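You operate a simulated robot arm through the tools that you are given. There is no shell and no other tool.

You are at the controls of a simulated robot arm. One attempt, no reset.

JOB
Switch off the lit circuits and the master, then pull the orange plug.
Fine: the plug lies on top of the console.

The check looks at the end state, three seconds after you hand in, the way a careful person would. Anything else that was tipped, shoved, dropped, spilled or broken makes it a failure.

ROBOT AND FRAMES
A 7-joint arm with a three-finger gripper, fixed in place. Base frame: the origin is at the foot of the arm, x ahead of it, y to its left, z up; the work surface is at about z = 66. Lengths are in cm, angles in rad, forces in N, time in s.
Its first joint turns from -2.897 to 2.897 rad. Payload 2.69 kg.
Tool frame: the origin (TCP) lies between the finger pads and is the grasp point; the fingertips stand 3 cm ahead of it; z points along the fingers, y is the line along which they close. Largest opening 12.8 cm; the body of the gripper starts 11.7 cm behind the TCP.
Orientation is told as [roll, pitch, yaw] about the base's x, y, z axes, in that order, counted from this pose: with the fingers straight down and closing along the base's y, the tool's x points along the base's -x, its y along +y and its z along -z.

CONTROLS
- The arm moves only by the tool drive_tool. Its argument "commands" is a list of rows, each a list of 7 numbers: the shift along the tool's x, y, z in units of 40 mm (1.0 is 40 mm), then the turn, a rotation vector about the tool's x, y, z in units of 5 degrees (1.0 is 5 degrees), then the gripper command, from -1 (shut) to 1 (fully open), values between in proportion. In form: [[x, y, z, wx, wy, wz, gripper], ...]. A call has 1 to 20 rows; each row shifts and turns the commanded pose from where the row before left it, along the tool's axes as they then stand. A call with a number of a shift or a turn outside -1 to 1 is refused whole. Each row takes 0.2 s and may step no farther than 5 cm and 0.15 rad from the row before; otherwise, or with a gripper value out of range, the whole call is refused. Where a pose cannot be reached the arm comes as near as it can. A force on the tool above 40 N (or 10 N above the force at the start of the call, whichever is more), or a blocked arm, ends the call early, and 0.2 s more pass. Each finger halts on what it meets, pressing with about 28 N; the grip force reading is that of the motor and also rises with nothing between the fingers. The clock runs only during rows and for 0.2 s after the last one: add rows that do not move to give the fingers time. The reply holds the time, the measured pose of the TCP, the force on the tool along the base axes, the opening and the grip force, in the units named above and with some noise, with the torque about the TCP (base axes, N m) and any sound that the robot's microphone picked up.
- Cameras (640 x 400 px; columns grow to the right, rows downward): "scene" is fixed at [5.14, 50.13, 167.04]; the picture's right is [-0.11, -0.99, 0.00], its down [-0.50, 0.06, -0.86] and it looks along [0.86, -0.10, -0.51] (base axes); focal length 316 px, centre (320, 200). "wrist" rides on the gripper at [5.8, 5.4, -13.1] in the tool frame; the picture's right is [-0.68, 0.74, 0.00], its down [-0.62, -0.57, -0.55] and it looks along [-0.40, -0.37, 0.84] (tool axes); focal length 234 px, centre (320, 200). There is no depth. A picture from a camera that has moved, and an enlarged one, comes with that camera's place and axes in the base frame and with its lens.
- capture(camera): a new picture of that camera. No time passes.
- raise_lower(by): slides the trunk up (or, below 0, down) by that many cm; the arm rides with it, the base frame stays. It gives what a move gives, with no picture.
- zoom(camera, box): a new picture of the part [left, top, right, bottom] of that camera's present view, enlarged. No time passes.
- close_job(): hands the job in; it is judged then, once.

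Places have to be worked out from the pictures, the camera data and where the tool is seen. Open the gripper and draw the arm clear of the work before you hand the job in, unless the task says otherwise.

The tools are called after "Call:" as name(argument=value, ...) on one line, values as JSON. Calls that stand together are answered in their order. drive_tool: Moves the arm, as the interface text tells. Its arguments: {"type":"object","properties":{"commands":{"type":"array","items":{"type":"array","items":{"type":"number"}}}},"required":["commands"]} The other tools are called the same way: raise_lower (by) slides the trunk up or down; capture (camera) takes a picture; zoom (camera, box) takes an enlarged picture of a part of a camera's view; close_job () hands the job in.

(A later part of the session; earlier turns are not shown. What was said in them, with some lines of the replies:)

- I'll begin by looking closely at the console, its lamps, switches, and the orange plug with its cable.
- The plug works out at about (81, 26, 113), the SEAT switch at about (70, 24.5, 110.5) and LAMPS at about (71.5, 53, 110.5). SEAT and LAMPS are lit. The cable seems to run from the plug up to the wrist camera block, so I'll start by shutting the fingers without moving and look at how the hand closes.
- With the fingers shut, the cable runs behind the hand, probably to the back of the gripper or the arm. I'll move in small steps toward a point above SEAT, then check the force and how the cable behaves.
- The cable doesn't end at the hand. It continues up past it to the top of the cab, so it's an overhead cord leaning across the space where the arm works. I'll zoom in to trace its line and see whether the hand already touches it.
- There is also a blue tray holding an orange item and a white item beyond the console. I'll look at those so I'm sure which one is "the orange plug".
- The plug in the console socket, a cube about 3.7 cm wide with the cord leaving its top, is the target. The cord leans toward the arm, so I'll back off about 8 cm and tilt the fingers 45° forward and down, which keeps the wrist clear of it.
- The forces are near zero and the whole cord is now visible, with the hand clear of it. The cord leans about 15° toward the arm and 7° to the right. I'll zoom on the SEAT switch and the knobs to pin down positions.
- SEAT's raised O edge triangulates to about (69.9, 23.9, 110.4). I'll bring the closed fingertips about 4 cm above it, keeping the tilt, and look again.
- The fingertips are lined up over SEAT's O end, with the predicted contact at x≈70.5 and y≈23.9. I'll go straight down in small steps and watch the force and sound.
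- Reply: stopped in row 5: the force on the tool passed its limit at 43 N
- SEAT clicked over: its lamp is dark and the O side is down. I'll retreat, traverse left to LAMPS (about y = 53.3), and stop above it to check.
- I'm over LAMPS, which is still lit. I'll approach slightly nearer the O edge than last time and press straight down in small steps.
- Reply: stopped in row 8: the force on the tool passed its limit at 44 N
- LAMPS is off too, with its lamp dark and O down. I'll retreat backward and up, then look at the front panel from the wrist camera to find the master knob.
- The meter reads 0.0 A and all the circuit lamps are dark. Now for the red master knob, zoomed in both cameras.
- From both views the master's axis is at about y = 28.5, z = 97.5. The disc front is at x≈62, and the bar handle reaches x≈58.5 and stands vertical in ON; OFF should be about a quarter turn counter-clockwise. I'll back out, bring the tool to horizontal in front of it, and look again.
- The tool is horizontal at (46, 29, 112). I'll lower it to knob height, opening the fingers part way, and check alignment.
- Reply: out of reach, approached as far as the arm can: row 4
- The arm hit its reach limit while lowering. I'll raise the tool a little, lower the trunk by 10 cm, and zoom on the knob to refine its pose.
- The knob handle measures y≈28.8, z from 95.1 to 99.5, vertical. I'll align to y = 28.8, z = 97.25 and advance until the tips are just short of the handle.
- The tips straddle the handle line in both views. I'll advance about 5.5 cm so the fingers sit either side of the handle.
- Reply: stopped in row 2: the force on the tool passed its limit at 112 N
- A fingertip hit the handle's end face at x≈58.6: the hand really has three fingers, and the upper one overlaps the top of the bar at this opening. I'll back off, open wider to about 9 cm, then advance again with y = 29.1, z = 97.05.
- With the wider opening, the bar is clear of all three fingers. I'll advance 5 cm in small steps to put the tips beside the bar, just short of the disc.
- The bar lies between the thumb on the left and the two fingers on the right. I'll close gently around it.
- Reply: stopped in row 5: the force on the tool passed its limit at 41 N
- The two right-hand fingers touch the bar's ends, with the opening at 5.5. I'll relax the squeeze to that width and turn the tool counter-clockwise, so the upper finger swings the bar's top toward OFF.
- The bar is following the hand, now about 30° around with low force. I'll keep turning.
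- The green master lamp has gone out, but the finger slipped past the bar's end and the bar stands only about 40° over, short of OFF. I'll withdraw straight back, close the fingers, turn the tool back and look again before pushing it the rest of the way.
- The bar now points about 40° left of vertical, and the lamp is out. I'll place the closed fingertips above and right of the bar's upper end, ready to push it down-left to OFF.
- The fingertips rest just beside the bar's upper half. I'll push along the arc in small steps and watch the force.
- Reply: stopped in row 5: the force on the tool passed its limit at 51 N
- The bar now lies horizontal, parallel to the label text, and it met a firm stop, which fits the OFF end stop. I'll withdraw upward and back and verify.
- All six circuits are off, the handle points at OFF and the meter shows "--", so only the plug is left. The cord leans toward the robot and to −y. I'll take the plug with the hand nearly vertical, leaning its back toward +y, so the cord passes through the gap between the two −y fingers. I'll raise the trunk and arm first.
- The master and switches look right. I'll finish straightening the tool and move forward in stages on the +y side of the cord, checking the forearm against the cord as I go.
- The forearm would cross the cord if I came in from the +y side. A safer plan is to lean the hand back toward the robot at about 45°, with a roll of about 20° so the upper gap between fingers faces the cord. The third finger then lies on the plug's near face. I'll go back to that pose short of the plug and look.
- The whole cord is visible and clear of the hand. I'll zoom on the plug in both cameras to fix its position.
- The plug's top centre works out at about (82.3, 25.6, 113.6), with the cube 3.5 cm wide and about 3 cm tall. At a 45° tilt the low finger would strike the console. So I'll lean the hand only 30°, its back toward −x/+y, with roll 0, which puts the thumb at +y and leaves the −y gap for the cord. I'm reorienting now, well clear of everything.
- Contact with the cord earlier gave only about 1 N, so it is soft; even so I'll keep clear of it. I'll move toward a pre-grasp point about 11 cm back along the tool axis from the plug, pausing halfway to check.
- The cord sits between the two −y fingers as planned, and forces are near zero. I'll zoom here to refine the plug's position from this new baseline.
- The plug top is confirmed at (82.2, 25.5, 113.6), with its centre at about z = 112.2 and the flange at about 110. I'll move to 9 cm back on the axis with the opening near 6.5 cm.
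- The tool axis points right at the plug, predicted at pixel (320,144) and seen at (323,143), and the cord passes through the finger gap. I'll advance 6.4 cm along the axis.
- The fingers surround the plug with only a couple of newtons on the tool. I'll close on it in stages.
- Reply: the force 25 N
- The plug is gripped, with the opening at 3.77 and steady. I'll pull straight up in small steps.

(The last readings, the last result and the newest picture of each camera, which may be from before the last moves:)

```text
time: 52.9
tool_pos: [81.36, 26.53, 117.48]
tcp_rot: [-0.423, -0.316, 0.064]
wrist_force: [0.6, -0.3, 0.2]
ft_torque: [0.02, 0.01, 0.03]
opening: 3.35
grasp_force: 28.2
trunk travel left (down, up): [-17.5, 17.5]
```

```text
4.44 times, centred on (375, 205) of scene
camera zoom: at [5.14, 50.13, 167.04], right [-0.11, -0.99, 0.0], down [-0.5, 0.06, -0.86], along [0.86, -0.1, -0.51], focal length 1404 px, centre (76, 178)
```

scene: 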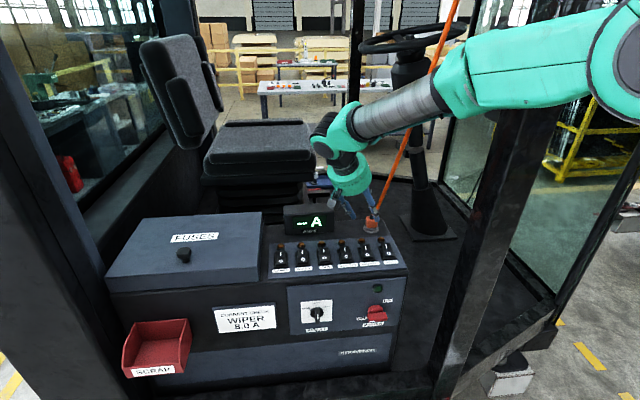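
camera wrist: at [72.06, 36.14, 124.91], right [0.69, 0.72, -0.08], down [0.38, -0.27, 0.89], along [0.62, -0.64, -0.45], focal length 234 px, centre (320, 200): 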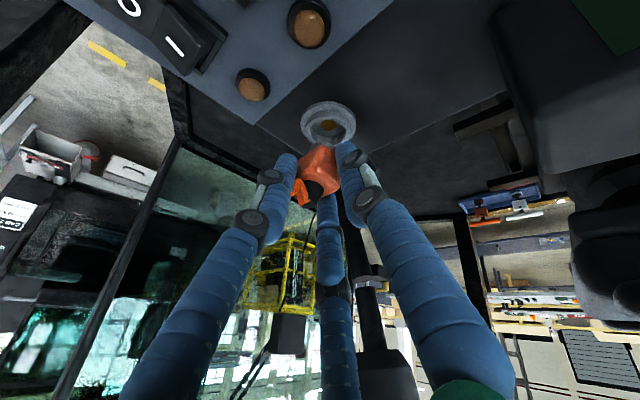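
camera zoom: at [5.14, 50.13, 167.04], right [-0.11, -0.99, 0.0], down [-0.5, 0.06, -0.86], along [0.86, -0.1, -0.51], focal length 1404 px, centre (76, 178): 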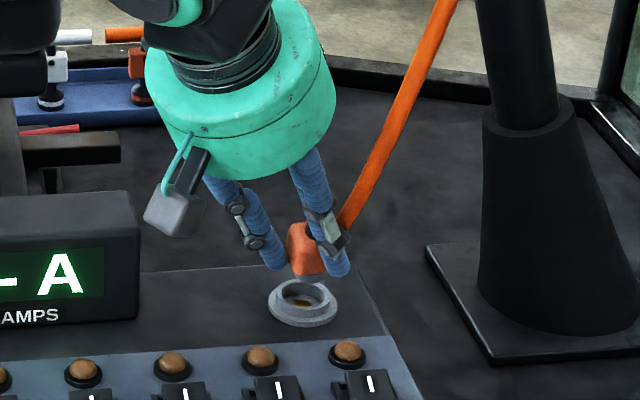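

The plug is out of the socket and held in the fingers. I'll check the full scene and how the plug and cord hang.

Call:
capture(camera="scene")

Call:
zoom(camera="wrist", box=[230, 80, 420, 240])

Call:
zoom(camera="scene", box=[355, 195, 405, 240])

```text
taken
```

scene: 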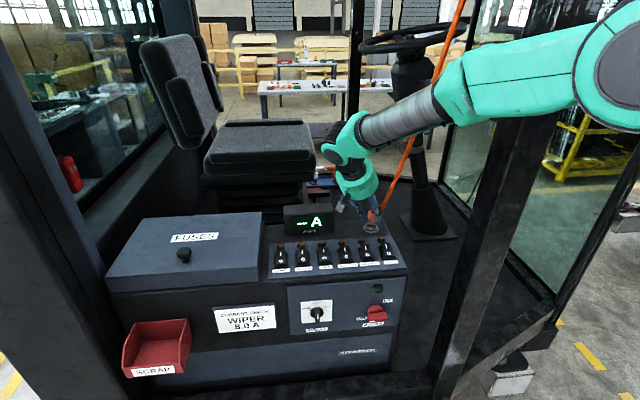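

```text
2.50 times, centred on (325, 160) of wrist
camera zoom: at [72.06, 36.14, 124.91], right [0.69, 0.72, -0.08], down [0.38, -0.27, 0.89], along [0.62, -0.64, -0.45], focal length 585 px, centre (308, 300)
```

zoom: 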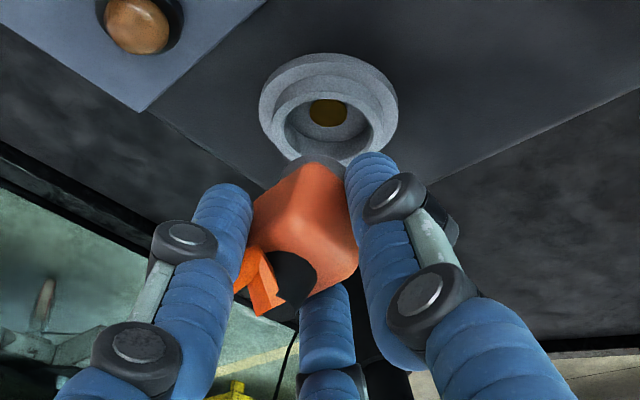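

```text
8.89 times, centred on (380, 218) of scene
camera zoom: at [5.14, 50.13, 167.04], right [-0.11, -0.99, 0.0], down [-0.5, 0.06, -0.86], along [0.86, -0.1, -0.51], focal length 2809 px, centre (-213, 44)
```

zoom: 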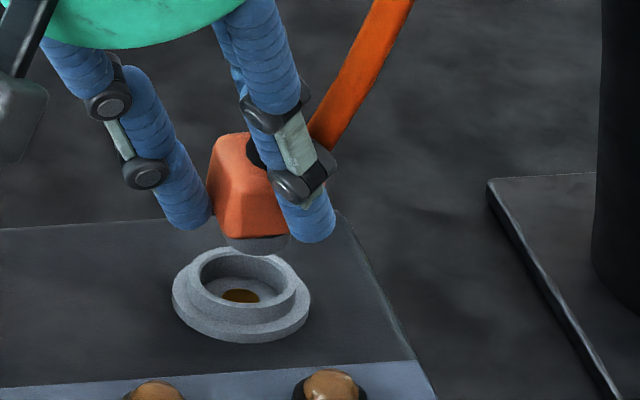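

The socket is empty and the plug hangs in the grip with almost no load. I'll shift it about 5 cm toward +y and 2 cm toward −x, over the clear part of the console top between the socket and the meter, watching the force for cord tension.

Call:
drive_tool(commands=[[0.09, 0.266, -0.188, 0, 0, 0, -1], [0.09, 0.266, -0.188, 0, 0, 0, -1], [0.09, 0.266, -0.188, 0, 0, 0, -1], [0.09, 0.266, -0.188, 0, 0, 0, -1]])

Call:
capture(camera="scene")

Call:
capture(camera="wrist")

Call:
zoom(camera="scene", box=[320, 180, 410, 250])

```text
time: 53.9
tool_pos: [79.37, 31.46, 118.03]
tcp_rot: [-0.425, -0.315, 0.062]
wrist_force: [-0.5, -0.3, -0.3]
ft_torque: [0.01, 0.03, -0.03]
opening: 3.35
grasp_force: 27.4
trunk travel left (down, up): [-17.5, 17.5]
```

```text
taken
```

scene: 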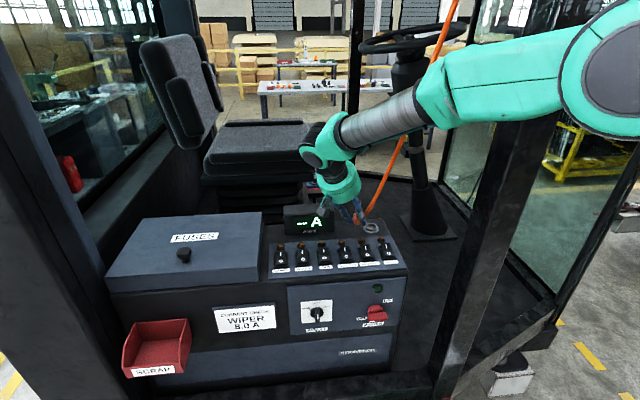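

```text
taken
camera wrist: at [70.12, 41.1, 125.37], right [0.69, 0.72, -0.08], down [0.38, -0.27, 0.89], along [0.62, -0.64, -0.45], focal length 234 px, centre (320, 200)
```

wrist: 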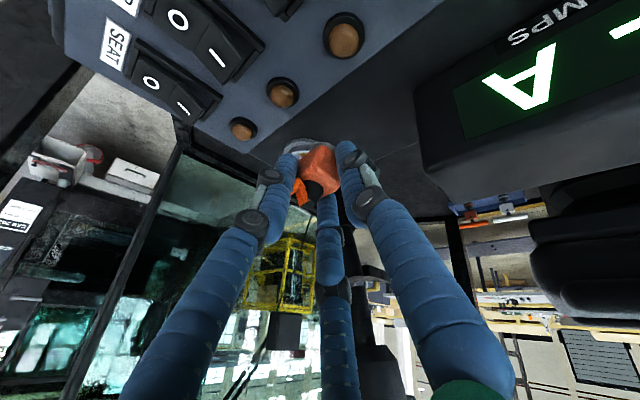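

```text
5.71 times, centred on (365, 215) of scene
camera zoom: at [5.14, 50.13, 167.04], right [-0.11, -0.99, 0.0], down [-0.5, 0.06, -0.86], along [0.86, -0.1, -0.51], focal length 1806 px, centre (63, 114)
```

zoom: 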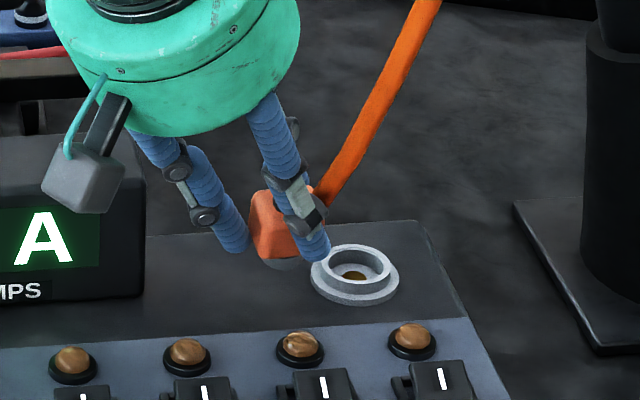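

There's no tension on the cord, and the plug hangs over clear console next to the socket. I'll lower it gently until it touches.

Call:
drive_tool(commands=[[0.039, 0.049, 0.108, 0, 0, 0, -1], [0.039, 0.049, 0.108, 0, 0, 0, -1], [0.039, 0.049, 0.108, 0, 0, 0, -1], [0.039, 0.049, 0.108, 0, 0, 0, -1], [0.039, 0.049, 0.108, 0, 0, 0, -1]])

Call:
zoom(camera="scene", box=[320, 180, 410, 250])

Call:
zoom(camera="wrist", box=[230, 80, 420, 240])

```text
time: 55.1
tool_pos: [79.4, 31.54, 115.36]
tcp_rot: [-0.422, -0.315, 0.062]
wrist_force: [0.6, -0.2, -0.9]
ft_torque: [-0.01, 0.03, 0.01]
opening: 3.35
grasp_force: 27.9
trunk travel left (down, up): [-17.5, 17.5]
```

```text
5.71 times, centred on (365, 215) of scene
camera zoom: at [5.14, 50.13, 167.04], right [-0.11, -0.99, 0.0], down [-0.5, 0.06, -0.86], along [0.86, -0.1, -0.51], focal length 1806 px, centre (63, 114)
```

zoom: 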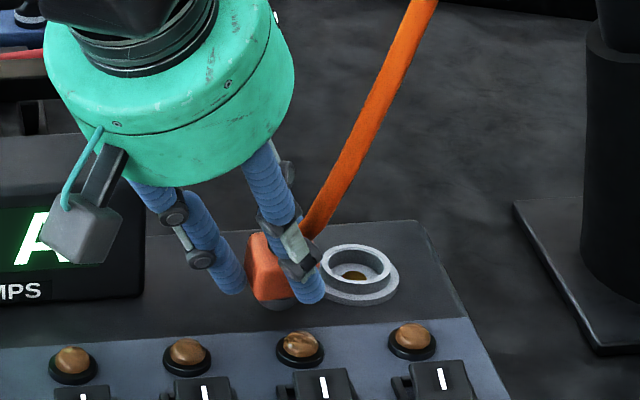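

```text
2.50 times, centred on (325, 160) of wrist
camera zoom: at [70.04, 41.22, 122.84], right [0.69, 0.72, -0.08], down [0.38, -0.27, 0.89], along [0.62, -0.64, -0.45], focal length 585 px, centre (308, 300)
```

zoom: 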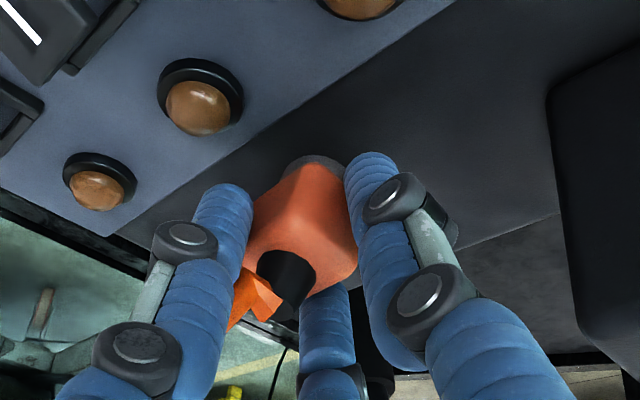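

No contact yet; I'll lower a bit more in small steps.

Call:
drive_tool(commands=[[0.031, 0.039, 0.087, 0, 0, 0, -1], [0.023, 0.029, 0.065, 0, 0, 0, -1]])

Call:
zoom(camera="scene", box=[340, 200, 400, 245])

```text
time: 55.7
tool_pos: [79.21, 31.48, 114.84]
tcp_rot: [-0.423, -0.317, 0.062]
wrist_force: [-0.7, -1.1, 8.6]
ft_torque: [-0.15, 0.05, -0.04]
opening: 3.33
grasp_force: 27.6
trunk travel left (down, up): [-17.5, 17.5]
```

```text
8.89 times, centred on (370, 222) of scene
camera zoom: at [5.14, 50.13, 167.04], right [-0.11, -0.99, 0.0], down [-0.5, 0.06, -0.86], along [0.86, -0.1, -0.51], focal length 2809 px, centre (-124, 0)
```

zoom: 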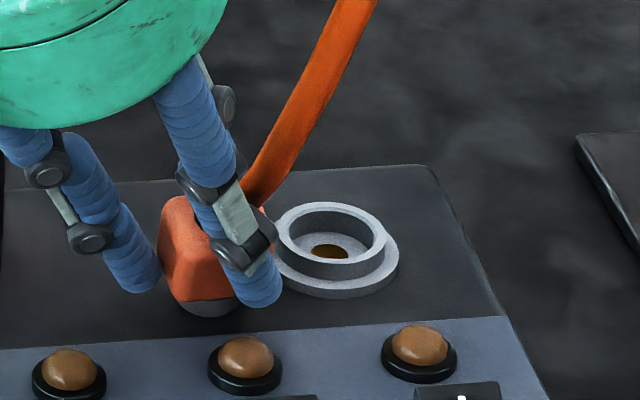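

Contact: 8.6 N upward, so the plug rests on the console. I'll open the fingers slowly to let it settle.

Call:
drive_tool(commands=[[-0.008, -0.01, -0.022, 0, 0, 0, -0.45], [0, 0, 0, 0, 0, 0, -0.35], [0, 0, 0, 0, 0, 0, -0.25], [0, 0, 0, 0, 0, 0, -0.1], [0, 0, 0, 0, 0, 0, 0.03], [0, 0, 0, 0, 0, 0, 0.03], [0, 0, 0, 0, 0, 0, 0.03]])

Call:
zoom(camera="scene", box=[340, 200, 400, 245])

Call:
capture(camera="wrist")

```text
time: 57.3
tool_pos: [79.32, 31.39, 114.92]
tcp_rot: [-0.422, -0.315, 0.062]
wrist_force: [0.0, -0.5, 0.3]
ft_torque: [0.0, 0.01, -0.03]
opening: 6.6
grasp_force: 0.1
trunk travel left (down, up): [-17.5, 17.5]
```

```text
8.89 times, centred on (370, 222) of scene
camera zoom: at [5.14, 50.13, 167.04], right [-0.11, -0.99, 0.0], down [-0.5, 0.06, -0.86], along [0.86, -0.1, -0.51], focal length 2809 px, centre (-124, 0)
```

zoom: 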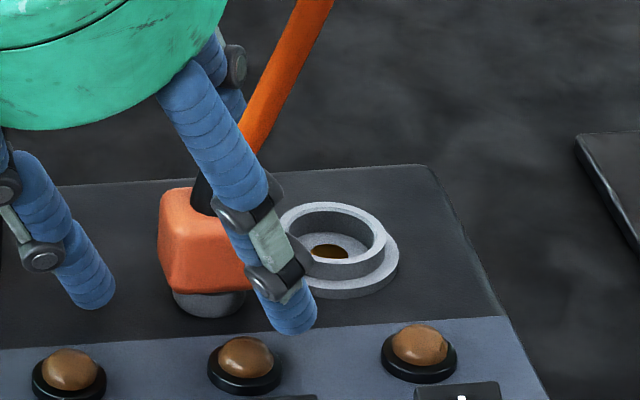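

```text
taken
camera wrist: at [70.05, 41.21, 122.26], right [0.69, 0.72, -0.08], down [0.38, -0.27, 0.89], along [0.62, -0.64, -0.45], focal length 234 px, centre (320, 200)
```

wrist: 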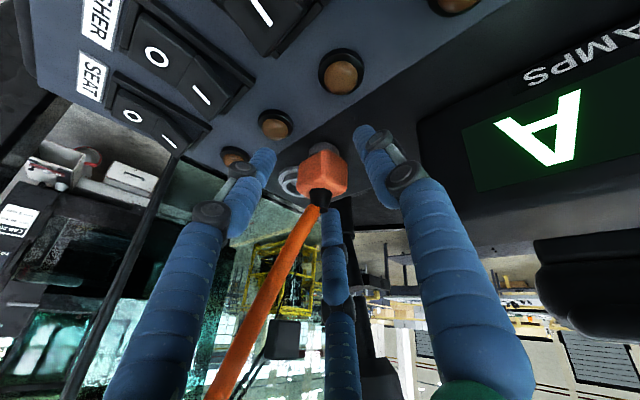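

The plug stands stably on the console beside the socket, and I'm clear of it. I'll back out along the tool axis with the fingers open.

Call:
drive_tool(commands=[[0, 0, -0.3, 0, 0, 0, 0.03], [0, 0, -0.5, 0, 0, 0, 0.03], [0, 0, -0.6, 0, 0, 0, 0.03], [0, 0, -0.7, 0, 0, 0, 0.03], [0, 0, -0.7, 0, 0, 0, 0.03]])

Call:
zoom(camera="scene", box=[320, 170, 420, 250])

Call:
capture(camera="wrist")

Call:
capture(camera="scene")

```text
time: 58.5
tool_pos: [75.74, 35.94, 124.78]
tcp_rot: [-0.422, -0.317, 0.066]
wrist_force: [0.1, 0.1, -0.4]
ft_torque: [-0.02, -0.07, 0.0]
opening: 6.61
grasp_force: 0.0
trunk travel left (down, up): [-17.5, 17.5]
```

```text
5.00 times, centred on (370, 210) of scene
camera zoom: at [5.14, 50.13, 167.04], right [-0.11, -0.99, 0.0], down [-0.5, 0.06, -0.86], along [0.86, -0.1, -0.51], focal length 1580 px, centre (70, 150)
```

zoom: 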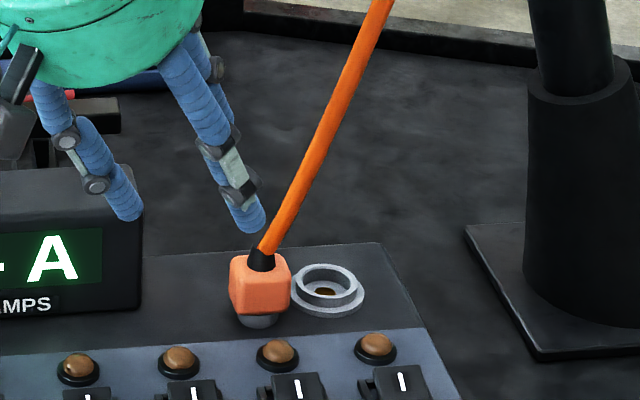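

```text
taken
camera wrist: at [66.57, 45.67, 132.12], right [0.69, 0.72, -0.08], down [0.38, -0.27, 0.89], along [0.62, -0.64, -0.45], focal length 234 px, centre (320, 200)
```

wrist: 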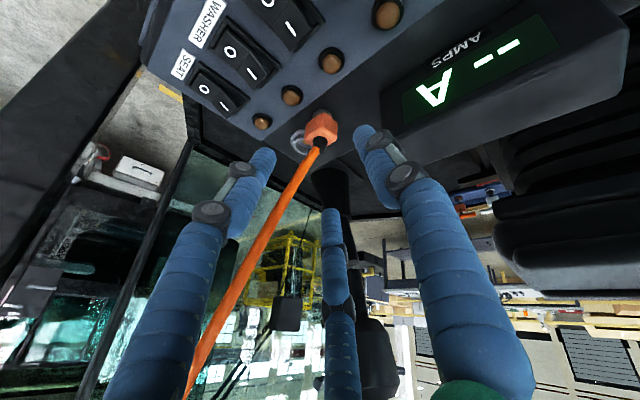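

```text
taken
```

scene: 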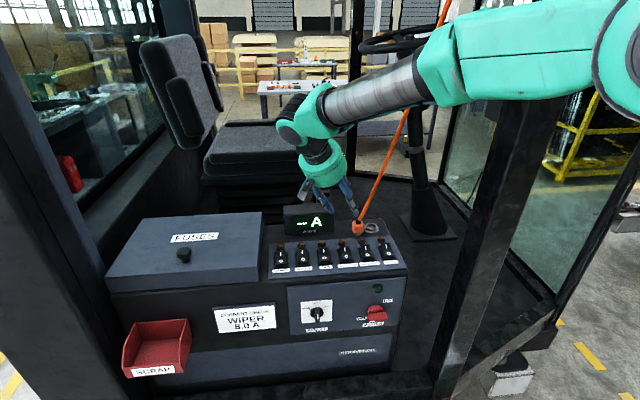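

The plug stays put and the cord is slack beside the fingers. I'll retreat further, toward the robot, up and slightly +y, away from the cord.

Call:
drive_tool(commands=[[0.6, -0.067, -0.57, 0, 0, 0, 0.03], [0.6, -0.067, -0.57, 0, 0, 0, 0.03], [0.6, -0.067, -0.57, 0, 0, 0, 0.03], [0.6, -0.067, -0.57, 0, 0, 0, 0.03], [0.6, -0.067, -0.57, 0, 0, 0, 0.03], [0.6, -0.067, -0.57, 0, 0, 0, 0.03]])

Call:
capture(camera="scene")

Call:
zoom(camera="scene", box=[320, 180, 420, 260])

```text
time: 59.9
tool_pos: [58.05, 38.91, 132.64]
tcp_rot: [-0.422, -0.315, 0.066]
wrist_force: [0.4, 0.4, -0.6]
ft_torque: [-0.03, -0.01, 0.01]
opening: 6.62
grasp_force: 0.2
trunk travel left (down, up): [-17.5, 17.5]
```

```text
taken
```

scene: 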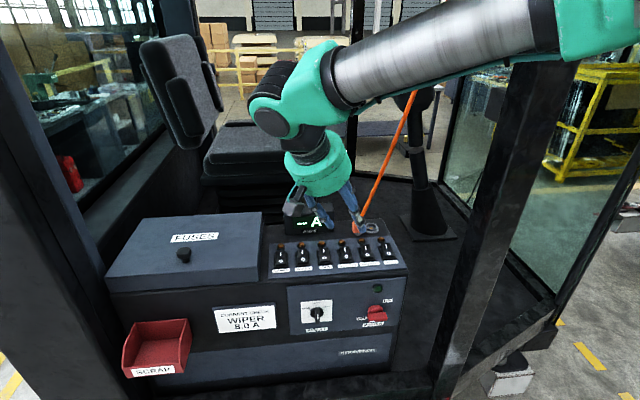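

```text
5.00 times, centred on (370, 220) of scene
camera zoom: at [5.14, 50.13, 167.04], right [-0.11, -0.99, 0.0], down [-0.5, 0.06, -0.86], along [0.86, -0.1, -0.51], focal length 1580 px, centre (70, 100)
```

zoom: 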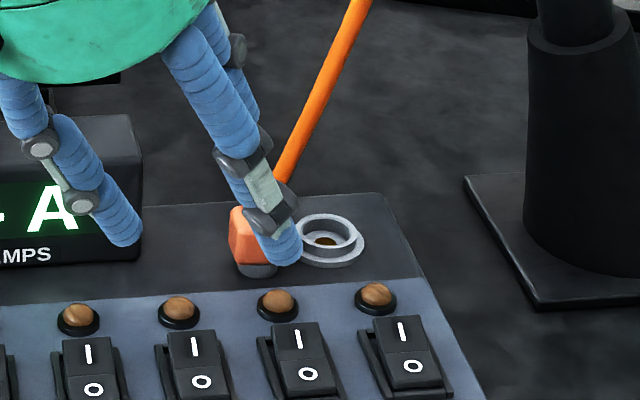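

I'll draw further back, open the hand fully, and do a final check of everything.

Call:
drive_tool(commands=[[0.63, -0.15, -0.45, 0, 0, 0, 0.03], [0.63, -0.15, -0.45, 0, 0, 0, 0.03], [0.63, -0.15, -0.45, 0, 0, 0, 0.4], [0.63, -0.15, -0.45, 0, 0, 0, 0.8], [0, -0.9, 0, 0, 0, 0, 1], [0, -0.9, 0, 0, 0, 0, 1], [0, 0, 0, 0, 0, 0, 1]])

Call:
capture(camera="scene")

Call:
zoom(camera="scene", box=[250, 190, 420, 340])

Call:
capture(camera="wrist")

```text
time: 61.5
tool_pos: [45.28, 32.26, 139.57]
tcp_rot: [-0.422, -0.317, 0.063]
wrist_force: [0.2, -1.7, 0.1]
ft_torque: [0.08, 0.02, -0.03]
opening: 12.8
grasp_force: 0.3
trunk travel left (down, up): [-17.5, 17.5]
```

```text
taken
```

scene: 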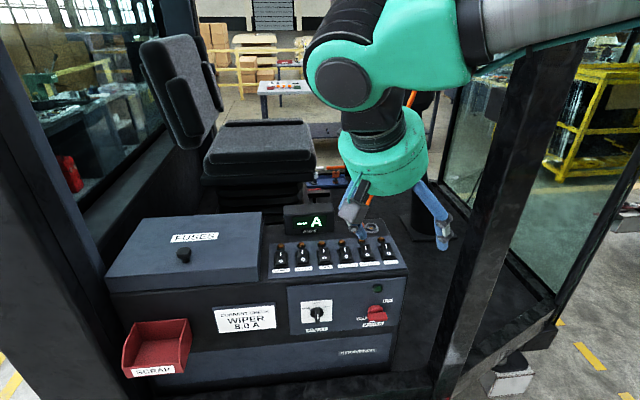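

```text
2.67 times, centred on (335, 265) of scene
camera zoom: at [5.14, 50.13, 167.04], right [-0.11, -0.99, 0.0], down [-0.5, 0.06, -0.86], along [0.86, -0.1, -0.51], focal length 843 px, centre (280, 27)
```

zoom: 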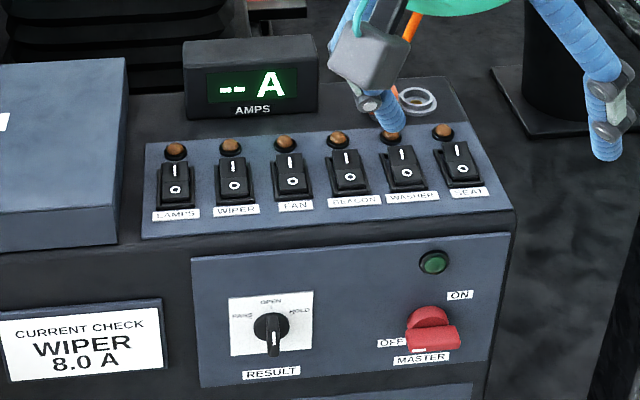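

```text
taken
camera wrist: at [35.97, 41.91, 147.0], right [0.69, 0.72, -0.08], down [0.38, -0.27, 0.89], along [0.62, -0.64, -0.46], focal length 234 px, centre (320, 200)
```

wrist: 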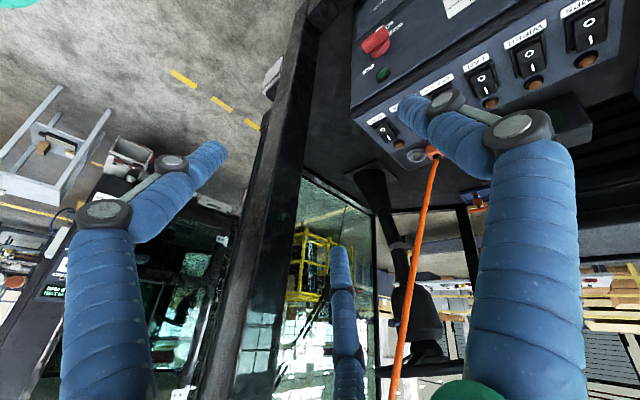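

Every circuit lamp and the master lamp are dark, the master points at OFF, and the RESULT selector is untouched. The plug rests on the console top beside its empty socket, with the hand open and clear. I'm handing in.

Call:
close_job()

```text
The job is handed in.
```

The job is handed in. LAMPS and SEAT are switched off, the master is at OFF, and the orange plug is out of its socket.

- **Circuits:** LAMPS and SEAT were the only two lit. All six switch lamps are now dark.
- **Master:** The first turn slipped when the handle was only part way over. A second push took it to the end stop at OFF. Its green lamp is out and the meter shows "--".
- **Plug:** It is on top of the console, standing upright beside the empty socket rather than lying on its side. The cord is slack, and the plug stayed put while I drew the arm away.

During the work a fingertip hit the master handle hard once, at 112 N. I saw no damage, and the handle turned normally afterwards. The RESULT selector, FUSES box and meter were not touched. I left the hand open and clear of the console.
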